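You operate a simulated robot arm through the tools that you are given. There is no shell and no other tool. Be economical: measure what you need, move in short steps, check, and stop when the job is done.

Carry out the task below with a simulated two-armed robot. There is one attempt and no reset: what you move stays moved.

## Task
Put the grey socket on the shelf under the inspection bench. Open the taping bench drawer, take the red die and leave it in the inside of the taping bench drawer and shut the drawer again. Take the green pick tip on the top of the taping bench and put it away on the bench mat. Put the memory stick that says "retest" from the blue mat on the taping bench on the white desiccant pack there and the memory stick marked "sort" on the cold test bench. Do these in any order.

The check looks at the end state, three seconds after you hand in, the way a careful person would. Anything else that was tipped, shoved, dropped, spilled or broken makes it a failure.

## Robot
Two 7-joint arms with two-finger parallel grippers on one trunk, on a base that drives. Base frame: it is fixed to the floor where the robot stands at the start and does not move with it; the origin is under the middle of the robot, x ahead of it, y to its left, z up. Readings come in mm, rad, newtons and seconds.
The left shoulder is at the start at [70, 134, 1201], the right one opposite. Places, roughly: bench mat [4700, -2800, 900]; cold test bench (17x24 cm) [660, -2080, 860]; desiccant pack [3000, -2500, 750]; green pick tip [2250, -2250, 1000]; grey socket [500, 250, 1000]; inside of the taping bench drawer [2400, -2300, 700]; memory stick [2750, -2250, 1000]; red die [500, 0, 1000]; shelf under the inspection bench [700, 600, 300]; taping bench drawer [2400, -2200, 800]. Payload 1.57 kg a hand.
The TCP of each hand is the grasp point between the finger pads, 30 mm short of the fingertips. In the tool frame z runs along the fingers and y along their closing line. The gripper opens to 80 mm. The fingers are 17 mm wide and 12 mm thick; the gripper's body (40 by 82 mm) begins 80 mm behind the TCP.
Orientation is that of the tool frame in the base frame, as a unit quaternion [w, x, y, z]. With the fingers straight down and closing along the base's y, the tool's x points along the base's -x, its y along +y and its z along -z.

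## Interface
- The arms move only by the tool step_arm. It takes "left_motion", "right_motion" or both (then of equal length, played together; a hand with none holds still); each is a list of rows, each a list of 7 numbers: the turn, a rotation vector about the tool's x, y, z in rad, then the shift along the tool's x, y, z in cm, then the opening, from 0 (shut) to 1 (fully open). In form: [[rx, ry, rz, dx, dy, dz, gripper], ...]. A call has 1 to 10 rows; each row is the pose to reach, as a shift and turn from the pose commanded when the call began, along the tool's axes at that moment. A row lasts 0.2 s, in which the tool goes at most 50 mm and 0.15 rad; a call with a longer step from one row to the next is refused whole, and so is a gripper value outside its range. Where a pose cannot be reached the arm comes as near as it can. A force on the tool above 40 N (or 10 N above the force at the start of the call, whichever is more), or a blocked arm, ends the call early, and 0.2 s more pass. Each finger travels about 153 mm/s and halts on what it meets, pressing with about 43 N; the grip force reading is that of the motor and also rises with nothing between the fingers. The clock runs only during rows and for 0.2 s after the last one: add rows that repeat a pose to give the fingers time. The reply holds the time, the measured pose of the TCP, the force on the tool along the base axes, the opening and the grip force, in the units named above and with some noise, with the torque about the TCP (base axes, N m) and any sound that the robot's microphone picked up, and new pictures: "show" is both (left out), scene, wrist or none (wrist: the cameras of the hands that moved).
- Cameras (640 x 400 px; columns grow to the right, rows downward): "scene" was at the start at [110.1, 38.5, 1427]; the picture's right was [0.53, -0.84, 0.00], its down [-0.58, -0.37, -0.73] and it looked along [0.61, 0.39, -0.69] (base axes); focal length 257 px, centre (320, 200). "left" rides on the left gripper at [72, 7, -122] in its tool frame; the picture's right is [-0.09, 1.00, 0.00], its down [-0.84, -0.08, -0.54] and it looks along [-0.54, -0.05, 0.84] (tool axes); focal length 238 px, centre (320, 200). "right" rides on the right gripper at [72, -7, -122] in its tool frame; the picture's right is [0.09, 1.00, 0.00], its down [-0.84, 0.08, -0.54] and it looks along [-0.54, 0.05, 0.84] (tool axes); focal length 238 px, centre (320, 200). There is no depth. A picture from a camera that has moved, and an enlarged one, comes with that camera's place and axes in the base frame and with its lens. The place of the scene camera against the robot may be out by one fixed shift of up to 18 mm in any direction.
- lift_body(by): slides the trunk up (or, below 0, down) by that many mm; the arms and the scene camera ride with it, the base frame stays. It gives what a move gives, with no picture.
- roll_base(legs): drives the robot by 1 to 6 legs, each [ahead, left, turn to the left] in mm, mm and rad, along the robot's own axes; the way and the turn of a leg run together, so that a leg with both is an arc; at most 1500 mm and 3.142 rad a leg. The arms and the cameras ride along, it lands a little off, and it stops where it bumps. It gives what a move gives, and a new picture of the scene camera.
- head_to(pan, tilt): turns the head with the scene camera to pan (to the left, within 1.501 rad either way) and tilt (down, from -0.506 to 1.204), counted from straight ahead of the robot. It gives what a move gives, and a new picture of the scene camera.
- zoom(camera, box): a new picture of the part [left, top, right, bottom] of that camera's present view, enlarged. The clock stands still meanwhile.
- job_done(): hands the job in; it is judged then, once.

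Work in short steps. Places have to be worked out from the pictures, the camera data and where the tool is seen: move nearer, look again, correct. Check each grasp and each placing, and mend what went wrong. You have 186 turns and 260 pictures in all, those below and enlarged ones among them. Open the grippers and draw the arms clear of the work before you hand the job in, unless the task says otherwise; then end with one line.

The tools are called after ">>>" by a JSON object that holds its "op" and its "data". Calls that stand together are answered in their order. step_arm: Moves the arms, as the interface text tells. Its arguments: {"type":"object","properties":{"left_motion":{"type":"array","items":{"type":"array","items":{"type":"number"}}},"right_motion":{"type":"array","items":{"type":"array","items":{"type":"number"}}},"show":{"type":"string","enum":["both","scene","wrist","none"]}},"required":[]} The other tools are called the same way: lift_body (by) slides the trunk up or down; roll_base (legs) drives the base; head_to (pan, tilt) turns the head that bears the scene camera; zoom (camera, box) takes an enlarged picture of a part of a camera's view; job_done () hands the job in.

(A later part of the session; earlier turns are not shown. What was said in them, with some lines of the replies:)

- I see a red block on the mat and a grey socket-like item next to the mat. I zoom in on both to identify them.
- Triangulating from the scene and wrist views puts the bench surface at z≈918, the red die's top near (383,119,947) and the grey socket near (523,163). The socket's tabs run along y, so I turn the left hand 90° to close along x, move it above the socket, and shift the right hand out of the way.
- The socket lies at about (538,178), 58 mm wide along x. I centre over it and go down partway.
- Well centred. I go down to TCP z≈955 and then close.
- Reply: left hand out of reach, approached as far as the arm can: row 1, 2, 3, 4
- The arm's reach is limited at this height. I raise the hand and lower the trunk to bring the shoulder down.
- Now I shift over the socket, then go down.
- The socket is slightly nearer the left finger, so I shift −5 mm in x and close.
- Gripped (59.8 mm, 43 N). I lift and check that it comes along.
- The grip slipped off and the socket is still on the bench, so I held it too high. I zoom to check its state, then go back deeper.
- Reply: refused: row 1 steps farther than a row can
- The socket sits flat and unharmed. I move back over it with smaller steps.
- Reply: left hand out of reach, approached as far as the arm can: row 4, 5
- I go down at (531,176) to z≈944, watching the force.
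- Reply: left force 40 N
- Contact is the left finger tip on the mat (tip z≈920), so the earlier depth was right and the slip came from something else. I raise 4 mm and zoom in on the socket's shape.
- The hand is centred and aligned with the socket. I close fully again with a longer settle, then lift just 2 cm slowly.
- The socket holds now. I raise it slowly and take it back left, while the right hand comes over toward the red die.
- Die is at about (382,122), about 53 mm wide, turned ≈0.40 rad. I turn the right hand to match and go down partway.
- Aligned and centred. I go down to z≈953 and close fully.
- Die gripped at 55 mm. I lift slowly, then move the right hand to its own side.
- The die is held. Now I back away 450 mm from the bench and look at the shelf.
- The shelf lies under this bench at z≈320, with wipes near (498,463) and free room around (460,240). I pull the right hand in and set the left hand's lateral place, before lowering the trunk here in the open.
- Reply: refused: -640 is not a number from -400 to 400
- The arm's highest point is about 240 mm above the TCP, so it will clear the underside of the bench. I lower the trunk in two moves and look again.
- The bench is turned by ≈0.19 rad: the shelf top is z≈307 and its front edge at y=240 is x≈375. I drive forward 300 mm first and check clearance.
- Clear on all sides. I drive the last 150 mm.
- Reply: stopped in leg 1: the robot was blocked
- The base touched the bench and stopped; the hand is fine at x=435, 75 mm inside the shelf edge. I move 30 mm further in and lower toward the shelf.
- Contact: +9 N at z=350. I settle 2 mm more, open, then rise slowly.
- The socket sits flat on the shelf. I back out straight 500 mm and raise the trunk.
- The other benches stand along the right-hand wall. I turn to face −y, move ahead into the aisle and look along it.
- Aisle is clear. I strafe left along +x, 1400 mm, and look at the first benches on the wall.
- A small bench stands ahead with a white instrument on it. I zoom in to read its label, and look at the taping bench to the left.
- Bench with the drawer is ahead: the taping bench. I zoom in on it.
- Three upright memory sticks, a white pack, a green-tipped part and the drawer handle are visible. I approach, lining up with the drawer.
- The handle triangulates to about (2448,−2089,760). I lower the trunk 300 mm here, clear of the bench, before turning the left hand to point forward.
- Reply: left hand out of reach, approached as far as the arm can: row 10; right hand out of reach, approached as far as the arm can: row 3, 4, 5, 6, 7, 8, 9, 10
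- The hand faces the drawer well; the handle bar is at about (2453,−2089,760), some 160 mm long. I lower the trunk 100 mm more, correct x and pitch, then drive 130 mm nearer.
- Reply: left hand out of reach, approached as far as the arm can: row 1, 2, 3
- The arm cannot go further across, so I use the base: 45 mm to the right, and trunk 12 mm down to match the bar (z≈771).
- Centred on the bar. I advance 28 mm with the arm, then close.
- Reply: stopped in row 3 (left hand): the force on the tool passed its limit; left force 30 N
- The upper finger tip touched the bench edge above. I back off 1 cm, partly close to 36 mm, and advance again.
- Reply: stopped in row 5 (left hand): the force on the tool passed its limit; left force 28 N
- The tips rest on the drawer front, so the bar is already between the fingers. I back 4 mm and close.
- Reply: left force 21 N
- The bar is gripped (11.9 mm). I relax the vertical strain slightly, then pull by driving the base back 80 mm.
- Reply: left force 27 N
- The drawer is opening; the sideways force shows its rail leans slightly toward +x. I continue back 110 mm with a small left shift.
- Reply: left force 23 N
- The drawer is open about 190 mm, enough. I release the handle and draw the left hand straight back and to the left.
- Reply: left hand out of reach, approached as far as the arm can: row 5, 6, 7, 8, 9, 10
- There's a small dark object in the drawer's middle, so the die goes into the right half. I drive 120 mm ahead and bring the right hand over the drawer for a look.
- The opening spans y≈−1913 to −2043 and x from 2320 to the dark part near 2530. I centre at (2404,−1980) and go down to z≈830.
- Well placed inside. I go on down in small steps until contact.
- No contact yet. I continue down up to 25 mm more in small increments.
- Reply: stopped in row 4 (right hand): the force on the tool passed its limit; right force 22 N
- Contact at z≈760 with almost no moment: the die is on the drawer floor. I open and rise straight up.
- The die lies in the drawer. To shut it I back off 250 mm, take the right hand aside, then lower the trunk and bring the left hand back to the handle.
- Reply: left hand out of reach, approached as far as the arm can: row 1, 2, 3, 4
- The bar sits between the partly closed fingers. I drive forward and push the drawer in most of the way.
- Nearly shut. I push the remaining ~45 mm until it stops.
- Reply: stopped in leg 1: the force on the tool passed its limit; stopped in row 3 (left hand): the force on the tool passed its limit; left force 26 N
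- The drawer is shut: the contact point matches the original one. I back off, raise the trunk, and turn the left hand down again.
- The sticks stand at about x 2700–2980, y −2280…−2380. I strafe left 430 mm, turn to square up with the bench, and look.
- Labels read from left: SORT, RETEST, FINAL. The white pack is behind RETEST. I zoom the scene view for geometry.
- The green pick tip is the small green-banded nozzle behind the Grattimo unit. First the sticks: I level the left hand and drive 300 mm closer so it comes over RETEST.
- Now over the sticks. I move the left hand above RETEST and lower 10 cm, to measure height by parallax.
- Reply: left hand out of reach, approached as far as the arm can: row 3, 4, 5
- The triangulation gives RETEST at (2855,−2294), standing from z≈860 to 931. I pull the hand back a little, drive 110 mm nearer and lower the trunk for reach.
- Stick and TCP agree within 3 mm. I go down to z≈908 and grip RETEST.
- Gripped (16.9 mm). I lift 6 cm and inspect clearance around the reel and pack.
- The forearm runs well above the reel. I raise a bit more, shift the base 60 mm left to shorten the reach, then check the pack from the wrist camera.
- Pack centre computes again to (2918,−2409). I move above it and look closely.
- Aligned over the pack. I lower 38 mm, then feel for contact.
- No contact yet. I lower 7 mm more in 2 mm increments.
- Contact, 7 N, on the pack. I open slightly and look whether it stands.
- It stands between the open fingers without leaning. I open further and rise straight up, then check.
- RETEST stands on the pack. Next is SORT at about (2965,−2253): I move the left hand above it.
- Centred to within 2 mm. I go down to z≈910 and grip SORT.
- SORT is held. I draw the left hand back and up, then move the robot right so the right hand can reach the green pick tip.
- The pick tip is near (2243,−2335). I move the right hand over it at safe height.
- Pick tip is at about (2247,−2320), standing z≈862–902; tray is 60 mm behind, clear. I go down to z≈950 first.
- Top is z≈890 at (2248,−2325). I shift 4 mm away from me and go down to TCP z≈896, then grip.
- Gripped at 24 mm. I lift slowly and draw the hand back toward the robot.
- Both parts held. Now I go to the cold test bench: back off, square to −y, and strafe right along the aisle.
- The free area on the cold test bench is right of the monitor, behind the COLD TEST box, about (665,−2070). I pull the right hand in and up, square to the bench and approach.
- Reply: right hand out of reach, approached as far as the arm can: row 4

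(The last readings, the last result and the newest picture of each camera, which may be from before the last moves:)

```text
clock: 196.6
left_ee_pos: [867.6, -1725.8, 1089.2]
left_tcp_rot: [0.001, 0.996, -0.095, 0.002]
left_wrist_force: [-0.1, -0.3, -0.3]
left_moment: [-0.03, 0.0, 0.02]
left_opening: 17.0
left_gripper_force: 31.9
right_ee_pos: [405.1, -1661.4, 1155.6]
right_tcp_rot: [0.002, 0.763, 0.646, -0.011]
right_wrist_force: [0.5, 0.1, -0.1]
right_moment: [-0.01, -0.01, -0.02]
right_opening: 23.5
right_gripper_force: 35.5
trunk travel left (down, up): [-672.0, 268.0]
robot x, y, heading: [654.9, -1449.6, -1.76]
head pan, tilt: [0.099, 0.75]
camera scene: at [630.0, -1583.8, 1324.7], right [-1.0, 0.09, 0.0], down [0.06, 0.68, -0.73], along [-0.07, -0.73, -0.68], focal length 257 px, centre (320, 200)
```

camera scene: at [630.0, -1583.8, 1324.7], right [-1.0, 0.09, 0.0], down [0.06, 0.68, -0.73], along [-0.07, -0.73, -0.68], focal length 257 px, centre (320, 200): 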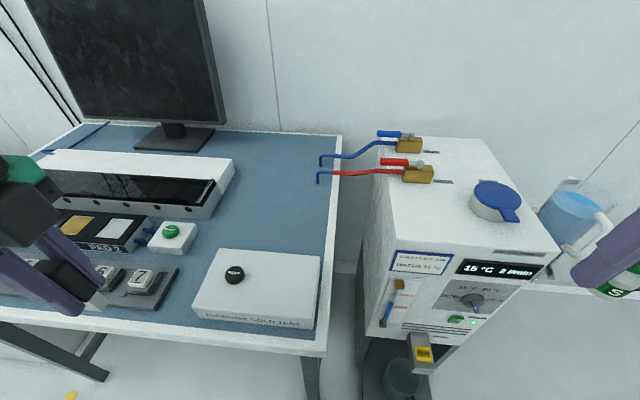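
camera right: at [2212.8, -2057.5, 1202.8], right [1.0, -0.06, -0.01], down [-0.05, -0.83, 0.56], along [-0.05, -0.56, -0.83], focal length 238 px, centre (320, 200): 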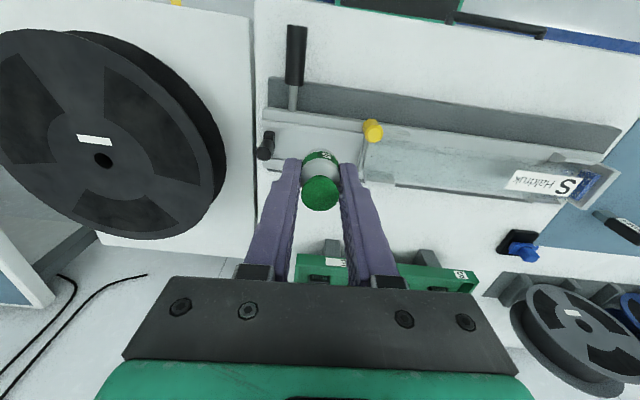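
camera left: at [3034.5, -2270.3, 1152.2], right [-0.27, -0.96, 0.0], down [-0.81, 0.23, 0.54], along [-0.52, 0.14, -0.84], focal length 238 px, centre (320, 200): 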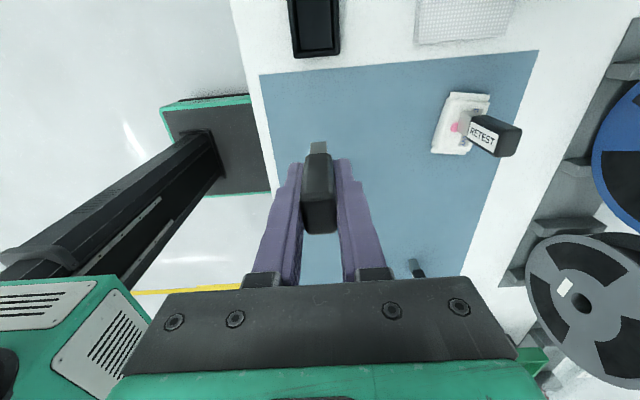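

The clear spot is about (685,−2045). I carry SORT over it at height.

>>> {"op": "step_arm", "data": {"left_motion": [[0, 0, 0, -1.3, 3.9, 0, 0], [0, 0, 0, -2.7, 7.7, 0, 0], [0, 0, 0, -4, 11.6, 0, 0], [0, 0, 0, -5.4, 15.5, 0, 0], [0, 0, 0, -6.7, 19.3, 0, 0], [0, 0, 0, -8, 23.2, 1, 0], [0, 0, 0, -9.4, 27, 3, 0], [0, 0, 0, -10.7, 31, 5, 0], [0, 0, 0, -12, 34.5, 7, 0], [0, 0, 0, -12, 34.5, 9, 0]], "show": "both"}}

```text
clock: 198.8
left_ee_pos: [716.9, -2004.5, 994.3]
left_tcp_rot: [0.002, 0.996, -0.094, 0.0]
left_wrist_force: [0.9, -0.3, -0.5]
left_moment: [0.03, 0.0, 0.0]
left_opening: 17.1
left_gripper_force: 32.5
left hand out of reach, approached as far as the arm can: row 8, 9, 10
right_ee_pos: [404.0, -1662.4, 1154.6]
right_tcp_rot: [0.0, 0.763, 0.646, -0.01]
right_wrist_force: [0.2, 0.5, -0.8]
right_moment: [0.02, 0.01, 0.02]
right_opening: 23.4
right_gripper_force: 35.7
trunk travel left (down, up): [-672.0, 268.0]
robot x, y, heading: [657.0, -1447.4, -1.766]
head pan, tilt: [0.099, 0.75]
camera scene: at [629.8, -1584.4, 1324.6], right [-1.0, 0.09, 0.0], down [0.06, 0.68, -0.73], along [-0.07, -0.73, -0.68], focal length 257 px, centre (320, 200)
camera left: at [786.8, -2023.8, 1116.3], right [-0.28, -0.96, 0.0], down [-0.81, 0.23, 0.54], along [-0.52, 0.15, -0.84], focal length 238 px, centre (320, 200)
```

scene: 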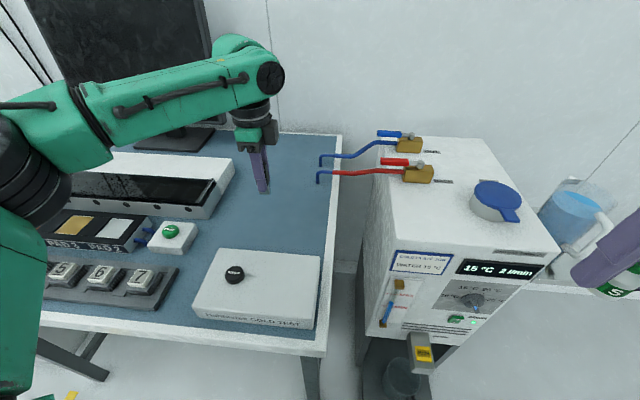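
left: 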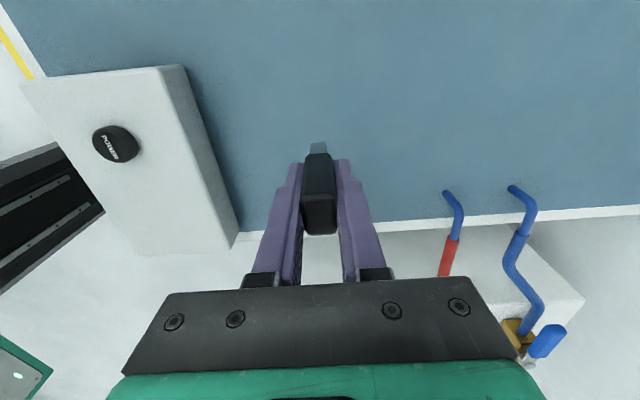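

The spot is nearly reached; a base shift of 45 mm ahead and 25 mm right centres it. Then I lower.

>>> {"op": "roll_base", "data": {"legs": [[45, -25, 0]]}}

>>> {"op": "step_arm", "data": {"left_motion": [[0, 0, 0, 0, 0, 2, 0], [0, 0, 0, 0, 0, 4, 0], [0, 0, 0, 0, 0, 6, 0], [0, 0, 0, 0, 0, 7, 0], [0, 0, 0, 0, 0, 7.4, 0], [0, 0, 0, 0, 0, 7.4, 0]], "show": "both"}}

```text
clock: 199.7
left_ee_pos: [687.3, -2039.3, 996.3]
left_tcp_rot: [0.004, 0.996, -0.094, -0.001]
left_wrist_force: [-0.4, 0.1, -0.3]
left_moment: [-0.01, -0.01, 0.03]
left_opening: 17.0
left_gripper_force: 32.2
right_ee_pos: [374.6, -1698.0, 1155.9]
right_tcp_rot: [0.002, 0.763, 0.647, -0.012]
right_wrist_force: [0.5, -0.4, -0.1]
right_moment: [-0.03, 0.01, 0.0]
right_opening: 23.7
right_gripper_force: 35.4
trunk travel left (down, up): [-672.0, 268.0]
robot x, y, heading: [627.3, -1487.9, -1.762]
head pan, tilt: [0.099, 0.75]
camera scene: at [600.1, -1619.1, 1325.1], right [-1.0, 0.09, 0.0], down [0.06, 0.68, -0.73], along [-0.07, -0.73, -0.68], focal length 257 px, centre (320, 200)
```

scene: 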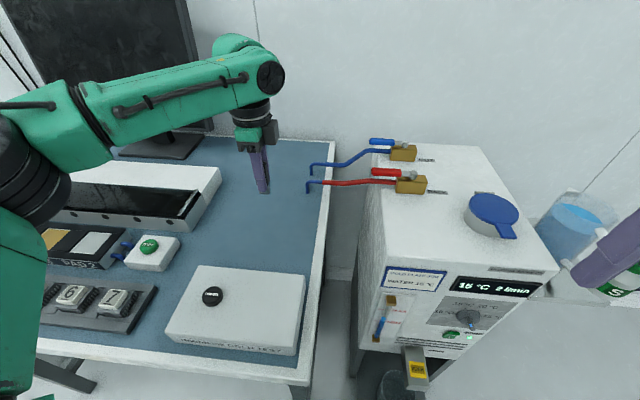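

```text
clock: 201.1
left_ee_pos: [687.7, -2041.5, 920.7]
left_tcp_rot: [0.003, 0.996, -0.094, -0.001]
left_wrist_force: [0.0, 1.0, -0.6]
left_moment: [-0.01, 0.0, -0.02]
left_opening: 17.2
left_gripper_force: 32.0
right_ee_pos: [371.4, -1700.0, 1156.6]
right_tcp_rot: [0.001, 0.763, 0.647, -0.011]
right_wrist_force: [0.1, -0.7, -0.5]
right_moment: [0.0, 0.0, -0.02]
right_opening: 23.1
right_gripper_force: 36.4
trunk travel left (down, up): [-672.0, 268.0]
robot x, y, heading: [624.2, -1483.7, -1.764]
head pan, tilt: [0.099, 0.75]
camera scene: at [597.5, -1622.4, 1324.7], right [-1.0, 0.09, 0.0], down [0.06, 0.68, -0.73], along [-0.07, -0.73, -0.68], focal length 257 px, centre (320, 200)
camera left: at [756.3, -2060.3, 1043.1], right [-0.28, -0.96, 0.01], down [-0.81, 0.24, 0.54], along [-0.52, 0.15, -0.84], focal length 238 px, centre (320, 200)
```

scene: 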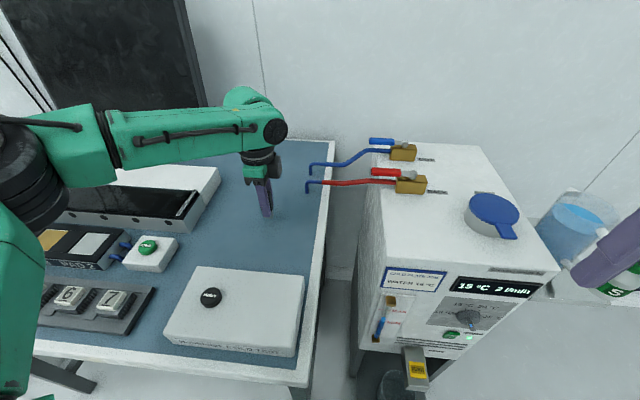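
left: 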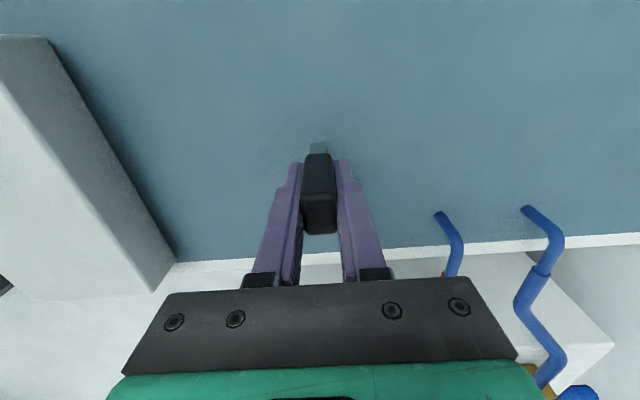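

No contact yet at 921 (stick foot about z=871). I lower in 2 mm increments.

>>> {"op": "step_arm", "data": {"left_motion": [[0, 0, 0, 0, 0, 0.3, 0], [0, 0, 0, 0, 0, 0.5, 0], [0, 0, 0, 0, 0, 0.7, 0], [0, 0, 0, 0, 0, 0.9, 0], [0, 0, 0, 0, 0, 1.0, 0]], "show": "none"}}

```text
clock: 202.3
left_ee_pos: [688.6, -2040.5, 911.6]
left_tcp_rot: [0.003, 0.996, -0.094, -0.001]
left_wrist_force: [0.3, 0.2, 0.5]
left_moment: [0.01, -0.01, 0.01]
left_opening: 16.8
left_gripper_force: 31.8
left hand out of reach, approached as far as the arm can: row 2, 3, 4, 5
right_ee_pos: [372.1, -1699.9, 1155.6]
right_tcp_rot: [0.001, 0.763, 0.647, -0.01]
right_wrist_force: [-0.6, 0.2, -0.1]
right_moment: [0.02, 0.03, 0.01]
right_opening: 23.7
right_gripper_force: 35.3
trunk travel left (down, up): [-672.0, 268.0]
robot x, y, heading: [623.6, -1486.1, -1.759]
head pan, tilt: [0.099, 0.75]
```

At the edge of the reach; I use the trunk to lower the last few millimetres.

>>> {"op": "lift_body", "data": {"by": -3}}

```text
clock: 202.8
left_ee_pos: [687.4, -2039.8, 909.1]
left_tcp_rot: [0.003, 0.996, -0.093, -0.001]
left_wrist_force: [-0.2, -0.3, 0.9]
left_moment: [0.01, -0.01, 0.02]
left_opening: 17.0
left_gripper_force: 31.9
right_ee_pos: [371.2, -1701.3, 1153.1]
right_tcp_rot: [0.001, 0.763, 0.646, -0.01]
right_wrist_force: [0.2, -0.1, 0.1]
right_moment: [0.0, -0.04, -0.01]
right_opening: 23.4
right_gripper_force: 35.8
trunk travel left (down, up): [-669.0, 271.0]
robot x, y, heading: [625.6, -1483.4, -1.76]
head pan, tilt: [0.099, 0.75]
```

>>> {"op": "lift_body", "data": {"by": -3}}

>>> {"op": "zoom", "data": {"camera": "left", "box": [220, 80, 420, 260]}}

```text
clock: 203.3
left_ee_pos: [687.9, -2040.3, 907.8]
left_tcp_rot: [0.005, 0.996, -0.094, -0.001]
left_wrist_force: [0.9, -0.8, 8.4]
left_moment: [0.01, 0.01, -0.01]
left_opening: 16.9
left_gripper_force: 31.8
right_ee_pos: [371.4, -1700.1, 1150.2]
right_tcp_rot: [0.002, 0.763, 0.646, -0.011]
right_wrist_force: [0.6, 0.3, 0.1]
right_moment: [-0.02, 0.02, 0.03]
right_opening: 23.2
right_gripper_force: 35.0
trunk travel left (down, up): [-666.0, 274.0]
robot x, y, heading: [624.4, -1481.4, -1.76]
head pan, tilt: [0.099, 0.75]
```

```text
2.22 times, centred on (320, 170) of left
camera zoom: at [757.3, -2058.4, 1030.3], right [-0.28, -0.96, 0.01], down [-0.81, 0.24, 0.54], along [-0.52, 0.14, -0.84], focal length 530 px, centre (320, 267)
```

zoom: 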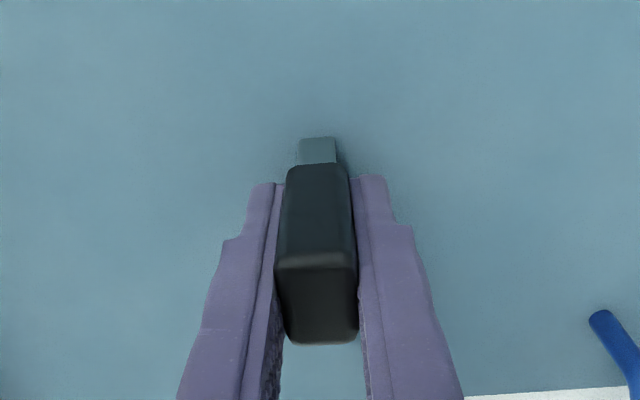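

Contact, 8 N. I open the gripper, then raise with the trunk, which is exactly vertical.

>>> {"op": "step_arm", "data": {"left_motion": [[0, 0, 0, 0, 0, 0, 0.3], [0, 0, 0, 0, 0, 0, 0.5], [0, 0, 0, 0, 0, 0, 0.8], [0, 0, 0, 0, 0, 0, 0.8]], "show": "wrist"}}

>>> {"op": "lift_body", "data": {"by": 130}}

>>> {"op": "zoom", "data": {"camera": "scene", "box": [100, 80, 420, 280]}}

```text
clock: 204.3
left_ee_pos: [687.3, -2040.2, 906.8]
left_tcp_rot: [0.003, 0.995, -0.095, -0.002]
left_wrist_force: [-0.8, 0.0, 0.9]
left_moment: [0.02, 0.03, 0.0]
left_opening: 63.8
left_gripper_force: 0.0
right_ee_pos: [371.7, -1701.2, 1149.0]
right_tcp_rot: [0.001, 0.763, 0.647, -0.011]
right_wrist_force: [0.4, 0.7, -0.5]
right_moment: [-0.02, 0.02, 0.0]
right_opening: 23.6
right_gripper_force: 35.5
trunk travel left (down, up): [-666.0, 274.0]
robot x, y, heading: [626.7, -1482.6, -1.764]
head pan, tilt: [0.099, 0.75]
camera left: at [757.2, -2059.1, 1028.7], right [-0.28, -0.96, 0.01], down [-0.81, 0.24, 0.54], along [-0.52, 0.14, -0.84], focal length 238 px, centre (320, 200)
```

left: 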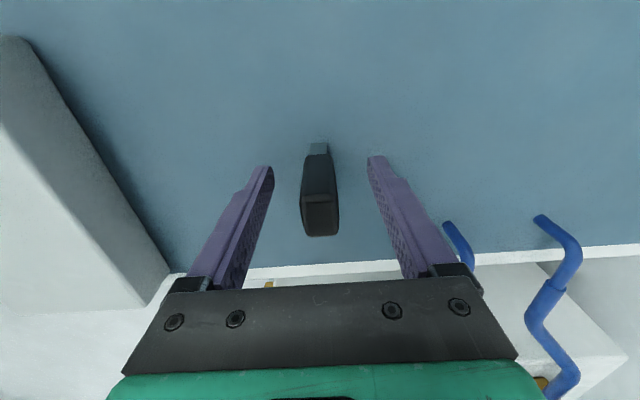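

```text
clock: 205.9
left_ee_pos: [687.8, -2040.6, 1035.1]
left_tcp_rot: [0.004, 0.995, -0.095, 0.0]
left_wrist_force: [-0.8, 0.6, -0.2]
left_moment: [0.02, -0.02, 0.02]
left_opening: 64.0
left_gripper_force: 0.1
right_ee_pos: [371.0, -1701.7, 1279.2]
right_tcp_rot: [0.001, 0.764, 0.645, -0.011]
right_wrist_force: [0.0, 0.4, -0.5]
right_moment: [0.0, -0.02, 0.0]
right_opening: 23.4
right_gripper_force: 35.4
trunk travel left (down, up): [-796.0, 144.0]
robot x, y, heading: [625.6, -1487.9, -1.764]
head pan, tilt: [0.099, 0.75]
```

```text
2.00 times, centred on (260, 180) of scene
camera zoom: at [597.5, -1622.4, 1448.7], right [-1.0, 0.09, 0.0], down [0.06, 0.68, -0.73], along [-0.07, -0.73, -0.68], focal length 514 px, centre (440, 240)
```

zoom: 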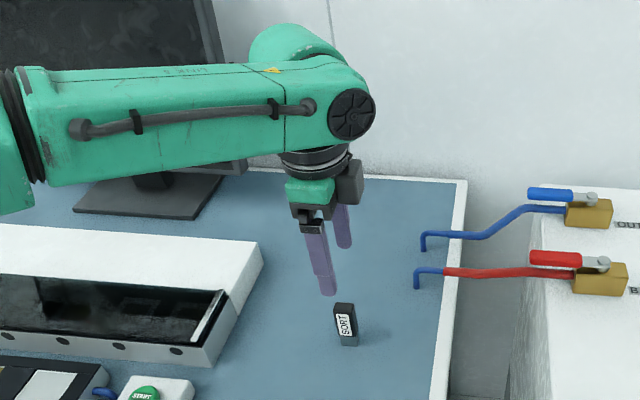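

SORT stands upright on the cold test bench. I back off 500 mm, pull the left hand in, and travel left along the benches.

>>> {"op": "roll_base", "data": {"legs": [[-500, 0, 0]]}}

>>> {"op": "step_arm", "data": {"left_motion": [[0, 0, 0, 2, -4, -1, 0.8], [0, 0, 0, 4, -8, -2, 0.8], [0, 0, 0, 6, -12, -3, 0.8], [0, 0, 0, 8, -16, -4, 0.8], [0, 0, 0, 10, -20, -5, 0.8]], "show": "none"}}

>>> {"op": "roll_base", "data": {"legs": [[0, 1450, 0], [0, 1450, 0]]}}

>>> {"op": "head_to", "data": {"pan": 0.8, "tilt": 0.4}}

```text
clock: 208.9
left_ee_pos: [781.9, -1551.5, 1035.3]
left_tcp_rot: [0.003, 0.995, -0.095, -0.002]
left_wrist_force: [0.4, -0.4, -0.5]
left_moment: [0.02, 0.0, 0.0]
left_opening: 63.9
left_gripper_force: 0.1
right_ee_pos: [465.4, -1212.0, 1280.7]
right_tcp_rot: [0.001, 0.764, 0.645, -0.011]
right_wrist_force: [0.0, -0.4, -0.3]
right_moment: [0.02, -0.04, -0.02]
right_opening: 23.6
right_gripper_force: 35.5
trunk travel left (down, up): [-796.0, 144.0]
robot x, y, heading: [719.8, -997.9, -1.765]
head pan, tilt: [0.099, 0.75]
camera scene: at [692.6, -1133.8, 1448.6], right [-1.0, 0.09, 0.0], down [0.06, 0.68, -0.73], along [-0.07, -0.73, -0.68], focal length 257 px, centre (320, 200)
```

scene: 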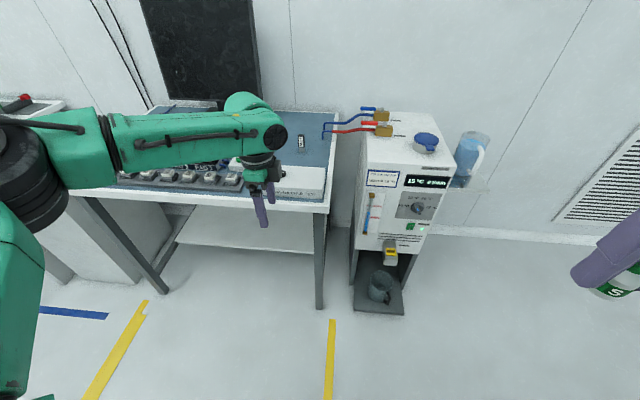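

```text
clock: 210.1
left_ee_pos: [918.1, -1369.7, 1083.5]
left_tcp_rot: [0.004, 0.995, -0.096, -0.001]
left_wrist_force: [0.7, 0.0, -0.7]
left_moment: [-0.01, 0.02, 0.0]
left_opening: 64.0
left_gripper_force: 0.0
right_ee_pos: [470.5, -1207.4, 1281.0]
right_tcp_rot: [0.001, 0.764, 0.645, -0.012]
right_wrist_force: [0.8, 0.2, -0.2]
right_moment: [-0.03, 0.0, -0.01]
right_opening: 23.6
right_gripper_force: 35.2
trunk travel left (down, up): [-796.0, 144.0]
robot x, y, heading: [721.2, -998.7, -1.763]
head pan, tilt: [0.099, 0.75]
```

```text
clock: 224.2
left_ee_pos: [3774.4, -1965.6, 1085.5]
left_tcp_rot: [0.004, 0.995, -0.103, -0.001]
left_wrist_force: [-0.5, -0.3, 0.2]
left_moment: [0.01, 0.0, 0.01]
left_opening: 64.3
left_gripper_force: 0.1
right_ee_pos: [3327.5, -1796.5, 1279.3]
right_tcp_rot: [0.0, 0.77, 0.638, -0.011]
right_wrist_force: [-0.4, 0.7, -0.7]
right_moment: [-0.03, 0.04, 0.01]
right_opening: 23.4
right_gripper_force: 35.9
trunk travel left (down, up): [-796.0, 144.0]
robot x, y, heading: [3588.3, -1584.6, -1.782]
head pan, tilt: [0.099, 0.75]
camera scene: at [3554.4, -1722.3, 1448.7], right [-0.99, 0.11, 0.0], down [0.08, 0.68, -0.73], along [-0.08, -0.73, -0.68], focal length 257 px, centre (320, 200)
```

scene: 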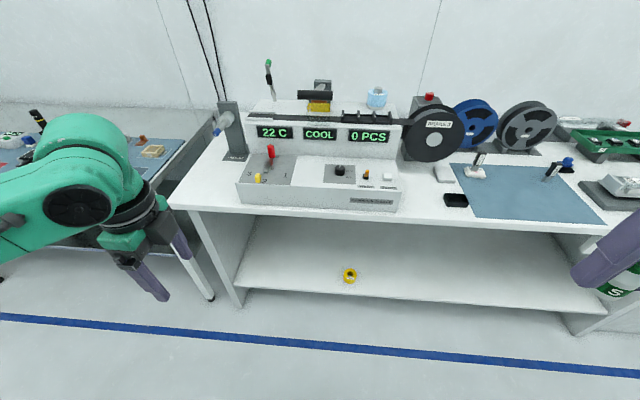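

```text
clock: 225.3
left_ee_pos: [3774.2, -1965.1, 1085.5]
left_tcp_rot: [0.003, 0.995, -0.103, -0.001]
left_wrist_force: [-0.5, -0.2, -1.0]
left_moment: [-0.02, -0.02, 0.0]
left_opening: 64.2
left_gripper_force: 0.1
right_ee_pos: [3327.4, -1796.5, 1279.0]
right_tcp_rot: [0.001, 0.769, 0.64, -0.011]
right_wrist_force: [-0.7, -0.1, -0.4]
right_moment: [0.02, 0.0, 0.01]
right_opening: 23.2
right_gripper_force: 35.0
trunk travel left (down, up): [-796.0, 144.0]
robot x, y, heading: [3585.3, -1582.7, -1.785]
head pan, tilt: [0.799, 0.4]
camera scene: at [3615.3, -1717.1, 1479.8], right [-0.83, -0.55, 0.0], down [-0.22, 0.32, -0.92], along [0.51, -0.77, -0.39], focal length 257 px, centre (320, 200)
```

scene: 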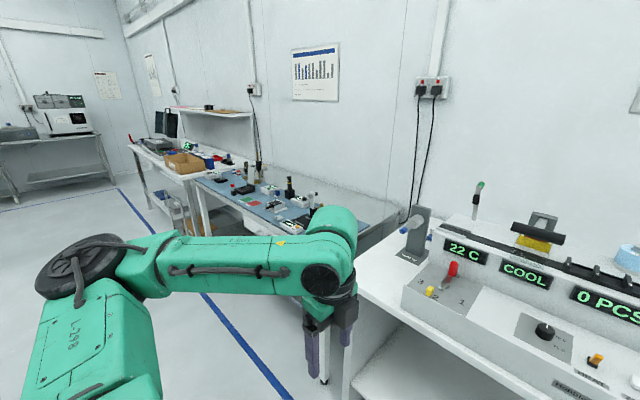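

RETEST still stands on its pack in passing. I continue left 1150 mm to the next bench and look.

>>> {"op": "roll_base", "data": {"legs": [[-50, 1150, 0.025]]}}

>>> {"op": "head_to", "data": {"pan": 0.1, "tilt": 0.6}}

```text
clock: 231.1
left_ee_pos: [4921.1, -2140.8, 1084.7]
left_tcp_rot: [0.003, 0.996, -0.092, -0.001]
left_wrist_force: [-0.1, -0.2, 0.5]
left_moment: [0.01, 0.0, 0.01]
left_opening: 64.3
left_gripper_force: 0.0
right_ee_pos: [4470.8, -1980.7, 1279.9]
right_tcp_rot: [0.001, 0.762, 0.648, -0.011]
right_wrist_force: [0.8, -1.3, 0.4]
right_moment: [0.02, 0.01, 0.02]
right_opening: 23.4
right_gripper_force: 35.4
trunk travel left (down, up): [-796.0, 144.0]
robot x, y, heading: [4721.7, -1763.3, -1.755]
head pan, tilt: [0.799, 0.4]
camera scene: at [4756.4, -1894.8, 1479.9], right [-0.82, -0.57, 0.0], down [-0.22, 0.32, -0.92], along [0.53, -0.75, -0.39], focal length 257 px, centre (320, 200)
```

scene: 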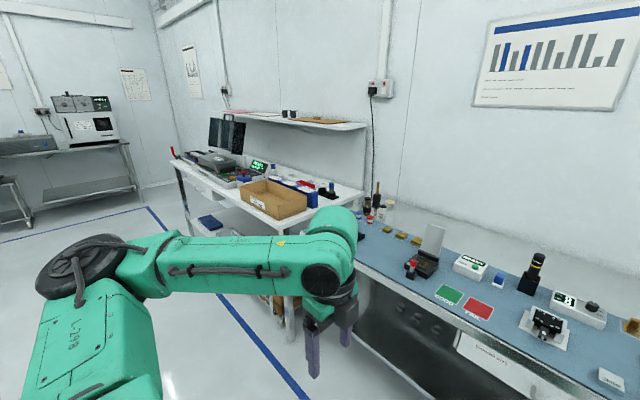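

```text
clock: 232.2
left_ee_pos: [4922.3, -2140.8, 1084.9]
left_tcp_rot: [0.003, 0.996, -0.092, -0.001]
left_wrist_force: [0.5, -0.5, 0.2]
left_moment: [0.02, 0.0, -0.01]
left_opening: 64.0
left_gripper_force: 0.0
right_ee_pos: [4470.2, -1980.5, 1279.8]
right_tcp_rot: [0.001, 0.761, 0.648, -0.011]
right_wrist_force: [0.0, 0.5, -0.6]
right_moment: [0.0, 0.04, -0.02]
right_opening: 23.5
right_gripper_force: 35.6
trunk travel left (down, up): [-796.0, 144.0]
robot x, y, heading: [4721.3, -1764.9, -1.758]
head pan, tilt: [0.099, 0.6]
camera scene: at [4696.1, -1907.1, 1461.6], right [-1.0, 0.09, 0.0], down [0.05, 0.56, -0.83], along [-0.07, -0.82, -0.56], focal length 257 px, centre (320, 200)
```

scene: 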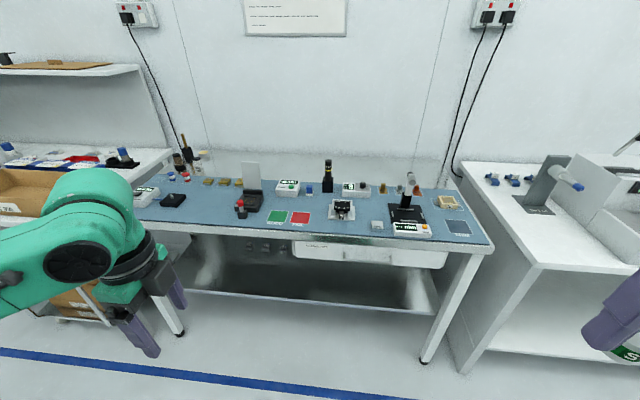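

This bench has a big blue mat; (4700,−2800) falls on its middle. I zoom in to find a free patch.

>>> {"op": "zoom", "data": {"camera": "scene", "box": [130, 140, 500, 280]}}

>>> {"op": "zoom", "data": {"camera": "scene", "box": [220, 150, 400, 250]}}

```text
1.73 times, centred on (315, 210) of scene
camera zoom: at [4696.1, -1907.1, 1461.6], right [-1.0, 0.09, 0.0], down [0.05, 0.56, -0.83], along [-0.07, -0.82, -0.56], focal length 444 px, centre (329, 183)
```

zoom: 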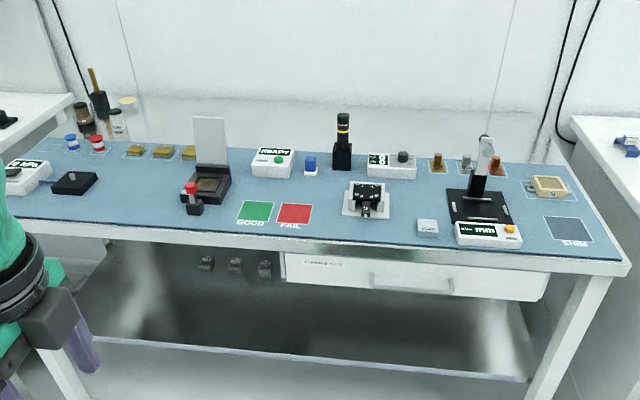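

```text
3.56 times, centred on (310, 200) of scene
camera zoom: at [4696.1, -1907.1, 1461.6], right [-1.0, 0.09, 0.0], down [0.05, 0.56, -0.83], along [-0.07, -0.82, -0.56], focal length 914 px, centre (356, 200)
```

zoom: 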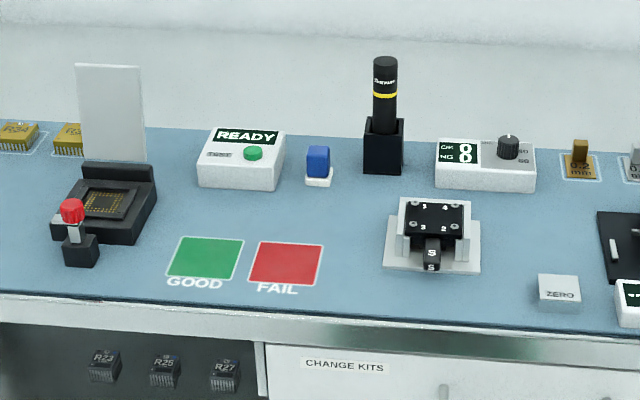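

A free patch lies between FAIL, the blue stamp and the fixture, around (4670,−2765). I drive in to bring the right hand within reach, and lower the trunk 130 mm.

>>> {"op": "roll_base", "data": {"legs": [[0, 270, 0], [430, 0, 0]]}}

>>> {"op": "lift_body", "data": {"by": -120}}

>>> {"op": "head_to", "data": {"pan": -0.25, "tilt": 0.8}}

```text
clock: 236.3
left_ee_pos: [5106.0, -2612.5, 1084.7]
left_tcp_rot: [0.003, 0.996, -0.092, -0.001]
left_wrist_force: [0.3, -0.2, -0.1]
left_moment: [-0.01, -0.03, 0.0]
left_opening: 64.0
left_gripper_force: 0.1
right_ee_pos: [4657.2, -2452.7, 1280.5]
right_tcp_rot: [0.001, 0.761, 0.648, -0.011]
right_wrist_force: [-0.1, 1.1, -0.7]
right_moment: [0.01, -0.02, -0.01]
right_opening: 23.3
right_gripper_force: 35.6
trunk travel left (down, up): [-796.0, 144.0]
robot x, y, heading: [4903.9, -2242.5, -1.758]
head pan, tilt: [0.099, 0.6]
camera scene: at [4881.7, -2378.7, 1461.8], right [-1.0, 0.09, 0.0], down [0.05, 0.56, -0.83], along [-0.07, -0.82, -0.56], focal length 257 px, centre (320, 200)
```

scene: 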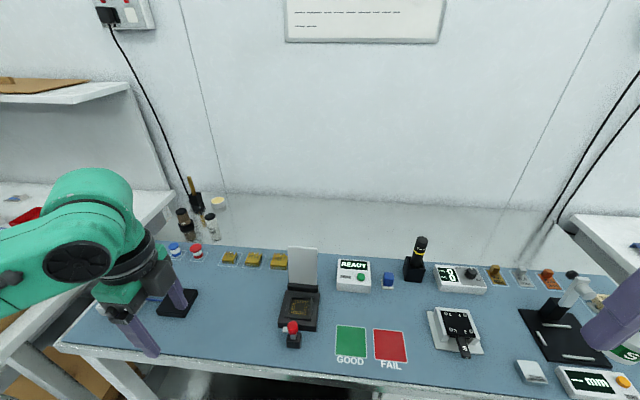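

```text
clock: 237.8
left_ee_pos: [5108.8, -2613.1, 964.8]
left_tcp_rot: [0.003, 0.996, -0.092, -0.001]
left_wrist_force: [-0.1, -0.3, -1.2]
left_moment: [0.0, -0.02, 0.0]
left_opening: 63.9
left_gripper_force: 0.1
right_ee_pos: [4656.8, -2454.0, 1159.3]
right_tcp_rot: [0.002, 0.762, 0.648, -0.011]
right_wrist_force: [0.6, 1.2, -0.7]
right_moment: [-0.03, -0.02, 0.0]
right_opening: 23.3
right_gripper_force: 36.2
trunk travel left (down, up): [-676.0, 264.0]
robot x, y, heading: [4909.0, -2236.0, -1.76]
head pan, tilt: [0.099, 0.6]
```

```text
clock: 238.7
left_ee_pos: [5107.3, -2612.2, 964.5]
left_tcp_rot: [0.003, 0.996, -0.092, -0.001]
left_wrist_force: [0.6, 0.8, 0.2]
left_moment: [0.01, 0.02, 0.01]
left_opening: 63.8
left_gripper_force: 0.0
right_ee_pos: [4657.0, -2455.0, 1160.8]
right_tcp_rot: [0.0, 0.761, 0.648, -0.011]
right_wrist_force: [0.1, 0.0, -0.6]
right_moment: [-0.01, -0.01, -0.03]
right_opening: 23.5
right_gripper_force: 35.7
trunk travel left (down, up): [-676.0, 264.0]
robot x, y, heading: [4906.9, -2237.9, -1.759]
head pan, tilt: [-0.25, 0.799]
camera scene: at [4855.1, -2365.4, 1324.8], right [-0.91, 0.42, 0.0], down [0.3, 0.65, -0.7], along [-0.29, -0.63, -0.72], focal length 257 px, centre (320, 200)
```

scene: 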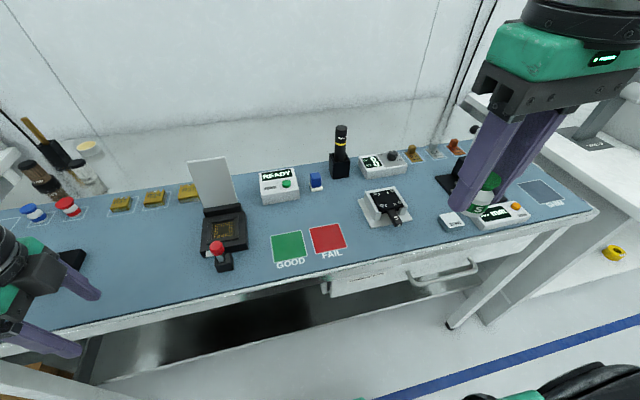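

I raise the left hand a bit and move the right hand over the free patch, keeping high.

>>> {"op": "step_arm", "data": {"right_motion": [[0, 0, 0, -3.5, 0.8, 0, 0], [0, 0, 0, -7, 1.6, 0, 0], [0, 0, 0, -10.5, 2.4, 1, 0], [0, 0, 0, -14, 3.2, 2, 0], [0, 0, 0, -17.5, 4, 4, 0], [0, 0, 0, -21, 4.8, 6, 0], [0, 0, 0, -24.5, 5.4, 8, 0], [0, 0, 0, -28, 6, 10, 0], [0, 0, 0, -28.5, 6, 12, 0]], "left_motion": [[0, 0, 0, 0, -1, -2, 0.8], [0, 0, 0, 0, -2, -4, 0.8], [0, 0, 0, 0, -3, -6, 0.8], [0, 0, 0, 0, -4, -8, 0.8], [0, 0, 0, 0, -4, -8, 0.8], [0, 0, 0, 0, -4, -8, 0.8], [0, 0, 0, 0, -4, -8, 0.8], [0, 0, 0, 0, -4, -8, 0.8], [0, 0, 0, 0, -4, -8, 0.8]], "show": "both"}}

```text
clock: 240.7
left_ee_pos: [5114.2, -2573.7, 1045.5]
left_tcp_rot: [0.005, 0.996, -0.093, -0.001]
left_wrist_force: [-0.2, 0.4, 0.1]
left_moment: [0.05, -0.05, -0.02]
left_opening: 64.1
left_gripper_force: 0.0
right_ee_pos: [4667.5, -2746.5, 1043.2]
right_tcp_rot: [0.001, 0.762, 0.648, -0.011]
right_wrist_force: [0.4, 1.0, 0.1]
right_moment: [-0.01, -0.02, 0.0]
right_opening: 23.3
right_gripper_force: 35.9
trunk travel left (down, up): [-676.0, 264.0]
robot x, y, heading: [4908.6, -2241.9, -1.757]
head pan, tilt: [-0.25, 0.799]
camera scene: at [4854.2, -2365.3, 1324.7], right [-0.91, 0.42, 0.0], down [0.3, 0.65, -0.7], along [-0.29, -0.63, -0.72], focal length 257 px, centre (320, 200)
camera right: at [4674.0, -2672.4, 1162.9], right [1.0, -0.07, -0.01], down [-0.05, -0.83, 0.56], along [-0.05, -0.55, -0.83], focal length 238 px, centre (320, 200)
camera left: at [5184.3, -2592.5, 1167.5], right [-0.27, -0.96, 0.01], down [-0.81, 0.23, 0.54], along [-0.52, 0.14, -0.84], focal length 238 px, centre (320, 200)
```

scene: 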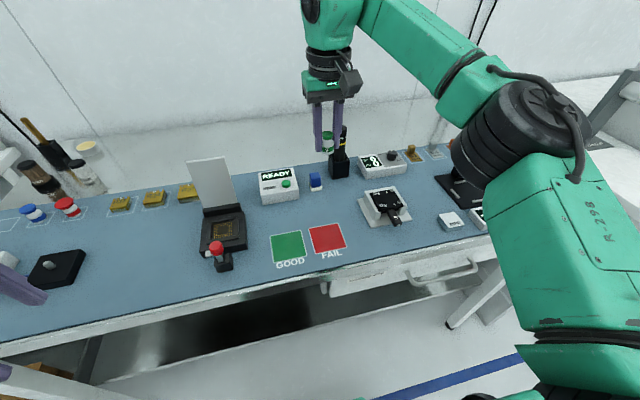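
right: 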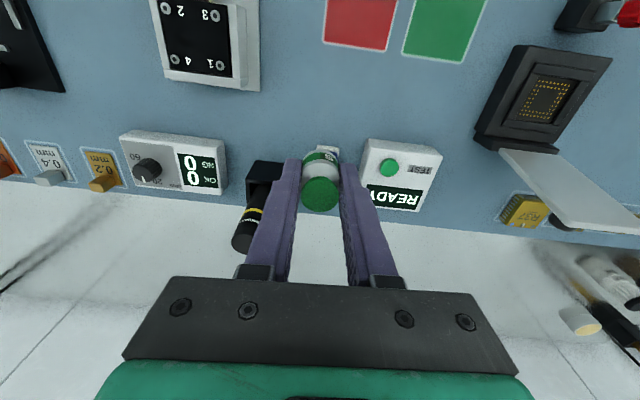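
left: 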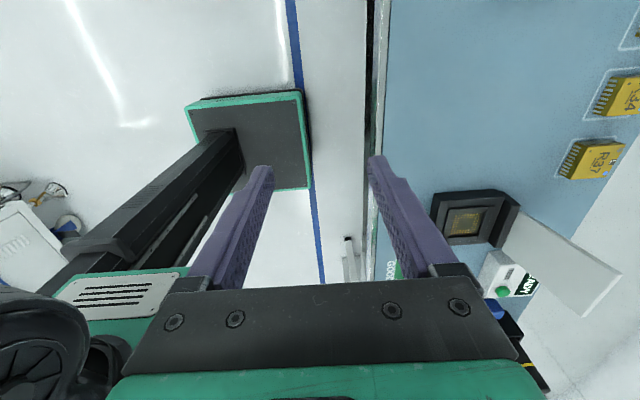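

The clear patch centre is y≈−2730 here. I shift 16 mm toward me and lower to just above the mat.

>>> {"op": "step_arm", "data": {"right_motion": [[0, 0, 0, 0.8, 0, 2, 0], [0, 0, 0, 1.6, -0.3, 5, 0], [0, 0, 0, 1.6, -0.3, 8, 0], [0, 0, 0, 1.6, -0.3, 11, 0], [0, 0, 0, 1.6, -0.3, 12.5, 0], [0, 0, 0, 1.6, -0.3, 13.5, 0], [0, 0, 0, 1.6, -0.3, 13.5, 0]], "show": "wrist"}}

```text
clock: 242.3
left_ee_pos: [5115.8, -2574.2, 1043.4]
left_tcp_rot: [0.004, 0.996, -0.093, -0.001]
left_wrist_force: [0.0, -0.4, -0.1]
left_moment: [0.01, -0.01, 0.01]
left_opening: 63.8
left_gripper_force: 0.0
right_ee_pos: [4665.8, -2732.1, 908.1]
right_tcp_rot: [0.0, 0.762, 0.647, -0.011]
right_wrist_force: [-0.1, 0.1, -0.7]
right_moment: [0.01, -0.02, -0.01]
right_opening: 23.2
right_gripper_force: 36.3
trunk travel left (down, up): [-676.0, 264.0]
robot x, y, heading: [4908.6, -2234.8, -1.756]
head pan, tilt: [-0.25, 0.799]
camera right: at [4672.4, -2658.3, 1028.0], right [1.0, -0.07, -0.01], down [-0.05, -0.83, 0.56], along [-0.05, -0.55, -0.83], focal length 238 px, centre (320, 200)
```

right: 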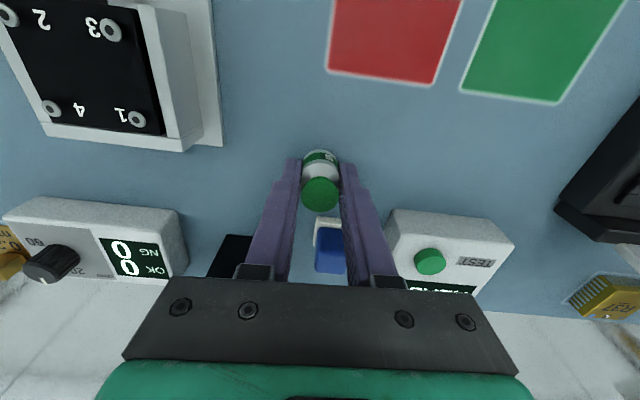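

Clear around. I lower in 2 mm increments to contact.

>>> {"op": "step_arm", "data": {"right_motion": [[0, 0, 0, 0, 0, 0.4, 0], [0, 0, 0, 0, 0, 0.7, 0], [0, 0, 0, 0, 0, 0.9, 0], [0, 0, 0, 0, 0, 1.1, 0]], "show": "none"}}

```text
clock: 243.3
left_ee_pos: [5115.6, -2574.3, 1045.0]
left_tcp_rot: [0.004, 0.996, -0.092, 0.0]
left_wrist_force: [0.2, -0.2, 0.4]
left_moment: [-0.02, 0.02, 0.0]
left_opening: 64.2
left_gripper_force: 0.2
right_ee_pos: [4666.9, -2733.6, 898.3]
right_tcp_rot: [0.001, 0.761, 0.648, -0.01]
right_wrist_force: [0.8, -0.1, -0.2]
right_moment: [-0.03, -0.04, 0.0]
right_opening: 23.2
right_gripper_force: 36.0
trunk travel left (down, up): [-676.0, 264.0]
robot x, y, heading: [4906.4, -2235.6, -1.755]
head pan, tilt: [-0.25, 0.799]
```

>>> {"op": "step_arm", "data": {"right_motion": [[0, 0, 0, 0, 0, 0.2, 0], [0, 0, 0, 0, 0, 0.35, 0], [0, 0, 0, 0, 0, 0.5, 0]], "show": "none"}}

```text
clock: 244.1
left_ee_pos: [5117.0, -2572.0, 1046.2]
left_tcp_rot: [0.004, 0.996, -0.092, -0.001]
left_wrist_force: [0.3, 0.1, 0.3]
left_moment: [-0.03, -0.01, 0.0]
left_opening: 64.1
left_gripper_force: 0.1
right_ee_pos: [4666.1, -2732.3, 896.7]
right_tcp_rot: [0.004, 0.762, 0.647, -0.014]
right_wrist_force: [-3.9, -6.2, 23.4]
right_moment: [-0.02, 0.01, -0.01]
right_opening: 23.4
right_gripper_force: 36.1
trunk travel left (down, up): [-676.0, 264.0]
robot x, y, heading: [4906.5, -2236.1, -1.756]
head pan, tilt: [-0.25, 0.799]
```

Contact at z≈897 (23 N). I ease up 3 mm, open partway and rise.

>>> {"op": "step_arm", "data": {"right_motion": [[0, 0, 0, 0, 0, -0.25, 0], [0, 0, 0, 0, 0, -0.3, 0.4], [0, 0, 0, 0, 0, -0.3, 0.65], [0, 0, 0, 0, 0, -0.3, 0.65], [0, 0, 0, 0, 0, -2, 0.65], [0, 0, 0, 0, 0, -5, 0.65], [0, 0, 0, 0, 0, -9, 0.65], [0, 0, 0, 0, 0, -13, 0.65], [0, 0, 0, 0, 0, -17, 0.65]], "show": "both"}}

```text
clock: 246.1
left_ee_pos: [5116.5, -2573.2, 1044.8]
left_tcp_rot: [0.004, 0.996, -0.092, -0.001]
left_wrist_force: [0.3, 0.2, 0.1]
left_moment: [-0.05, 0.02, -0.04]
left_opening: 63.8
left_gripper_force: 0.0
right_ee_pos: [4668.7, -2729.7, 1062.7]
right_tcp_rot: [0.001, 0.762, 0.648, -0.011]
right_wrist_force: [0.1, 1.2, -0.7]
right_moment: [0.0, 0.01, 0.0]
right_opening: 52.0
right_gripper_force: 0.1
trunk travel left (down, up): [-676.0, 264.0]
robot x, y, heading: [4910.5, -2236.4, -1.759]
head pan, tilt: [-0.25, 0.799]
camera scene: at [4856.0, -2364.7, 1324.8], right [-0.91, 0.42, 0.0], down [0.3, 0.65, -0.7], along [-0.3, -0.63, -0.72], focal length 257 px, centre (320, 200)
camera right: at [4675.4, -2654.6, 1182.8], right [1.0, -0.07, -0.01], down [-0.05, -0.83, 0.56], along [-0.05, -0.55, -0.83], focal length 238 px, centre (320, 200)
```

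scene: 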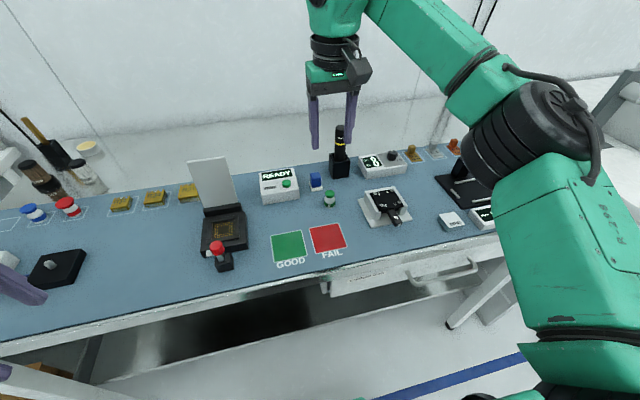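
right: 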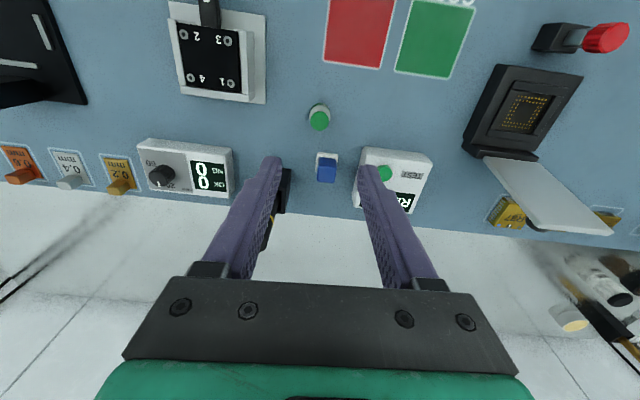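

The green pick tip stands on the bench mat, and the neighbours are untouched. I draw the hands clear and back off.

>>> {"op": "step_arm", "data": {"right_motion": [[0, 0, 0, 0, 0, -4, 1], [0, 0, 0, 4, 0, -7, 1], [0, 0, 0, 8, 0, -8, 1], [0, 0, 0, 12, 0, -8, 1], [0, 0, 0, 16, -1, -8, 1]], "left_motion": [[0, 0, 0, 0, 0, 0, 1], [0, 0, 0, 0, 0, 0, 1], [0, 0, 0, 0, 0, 0, 1], [0, 0, 0, 0, 0, 0, 1], [0, 0, 0, 0, 0, 0, 1]], "show": "none"}}

>>> {"op": "roll_base", "data": {"legs": [[-450, 0, 0]]}}

>>> {"op": "head_to", "data": {"pan": -1.0, "tilt": 0.4}}

```text
clock: 247.3
left_ee_pos: [5114.6, -2572.8, 1045.5]
left_tcp_rot: [0.004, 0.996, -0.092, -0.001]
left_wrist_force: [0.2, -0.3, 0.7]
left_moment: [0.0, -0.07, 0.0]
left_opening: 80.1
left_gripper_force: 0.0
right_ee_pos: [4684.3, -2565.9, 1142.2]
right_tcp_rot: [0.002, 0.761, 0.648, -0.01]
right_wrist_force: [-0.1, 0.3, 0.3]
right_moment: [-0.03, 0.02, 0.02]
right_opening: 80.0
right_gripper_force: 0.1
trunk travel left (down, up): [-676.0, 264.0]
robot x, y, heading: [4909.4, -2236.8, -1.756]
head pan, tilt: [-0.25, 0.799]
```

```text
clock: 250.0
left_ee_pos: [5198.6, -2132.6, 1044.9]
left_tcp_rot: [0.002, 0.996, -0.092, -0.001]
left_wrist_force: [0.6, 0.6, -0.2]
left_moment: [-0.02, 0.0, 0.02]
left_opening: 79.7
left_gripper_force: 0.0
right_ee_pos: [4768.7, -2127.7, 1140.5]
right_tcp_rot: [0.001, 0.762, 0.648, -0.01]
right_wrist_force: [0.8, -0.5, 0.3]
right_moment: [-0.01, 0.01, -0.01]
right_opening: 79.7
right_gripper_force: 0.1
trunk travel left (down, up): [-676.0, 264.0]
robot x, y, heading: [4992.7, -1793.5, -1.757]
head pan, tilt: [-0.25, 0.799]
camera scene: at [4938.3, -1924.8, 1324.7], right [-0.91, 0.42, 0.0], down [0.3, 0.65, -0.7], along [-0.29, -0.63, -0.72], focal length 257 px, centre (320, 200)
```

scene: 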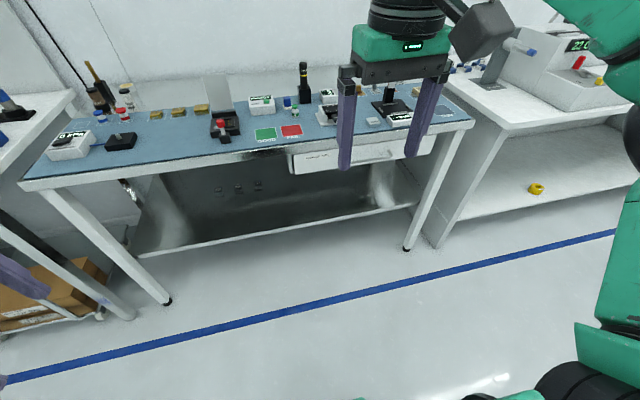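

```text
clock: 251.1
left_ee_pos: [5199.5, -2132.9, 1045.2]
left_tcp_rot: [0.004, 0.996, -0.092, -0.001]
left_wrist_force: [-0.9, -1.0, 0.0]
left_moment: [0.01, 0.02, 0.01]
left_opening: 80.0
left_gripper_force: 0.1
right_ee_pos: [4769.0, -2128.8, 1140.0]
right_tcp_rot: [0.001, 0.761, 0.648, -0.01]
right_wrist_force: [-0.7, 1.1, -0.6]
right_moment: [-0.01, -0.02, 0.01]
right_opening: 80.0
right_gripper_force: 0.1
trunk travel left (down, up): [-676.0, 264.0]
robot x, y, heading: [4991.0, -1794.8, -1.756]
head pan, tilt: [-1.0, 0.4]
camera scene: at [4886.7, -1886.0, 1359.8], right [-0.38, 0.93, 0.0], down [0.36, 0.15, -0.92], along [-0.85, -0.35, -0.39], focal length 257 px, centre (320, 200)
```

scene: 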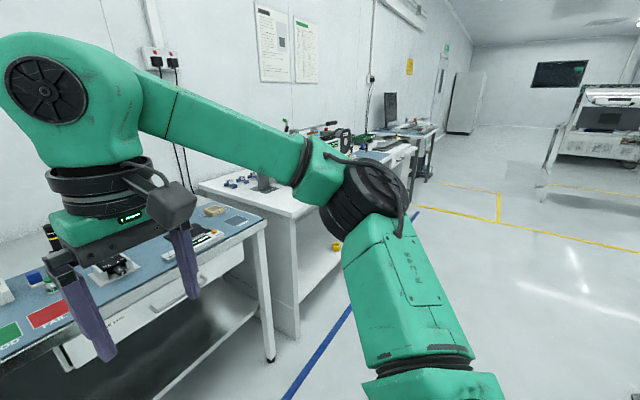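

All items are placed, both grippers are open and the arms are clear of the work, so I hand the job in.

>>> {"op": "job_done", "data": {}}

```text
The job is handed in.
```

I finished every part of the task and handed the job in: the socket is on the shelf, the die is in the shut drawer, the pick tip is on the bench mat, RETEST is on the desiccant pack and SORT is on the cold test bench. The robot's base touched the inspection bench once while I placed the socket. I saw nothing knocked over afterwards, but I did not go back to check that bench.
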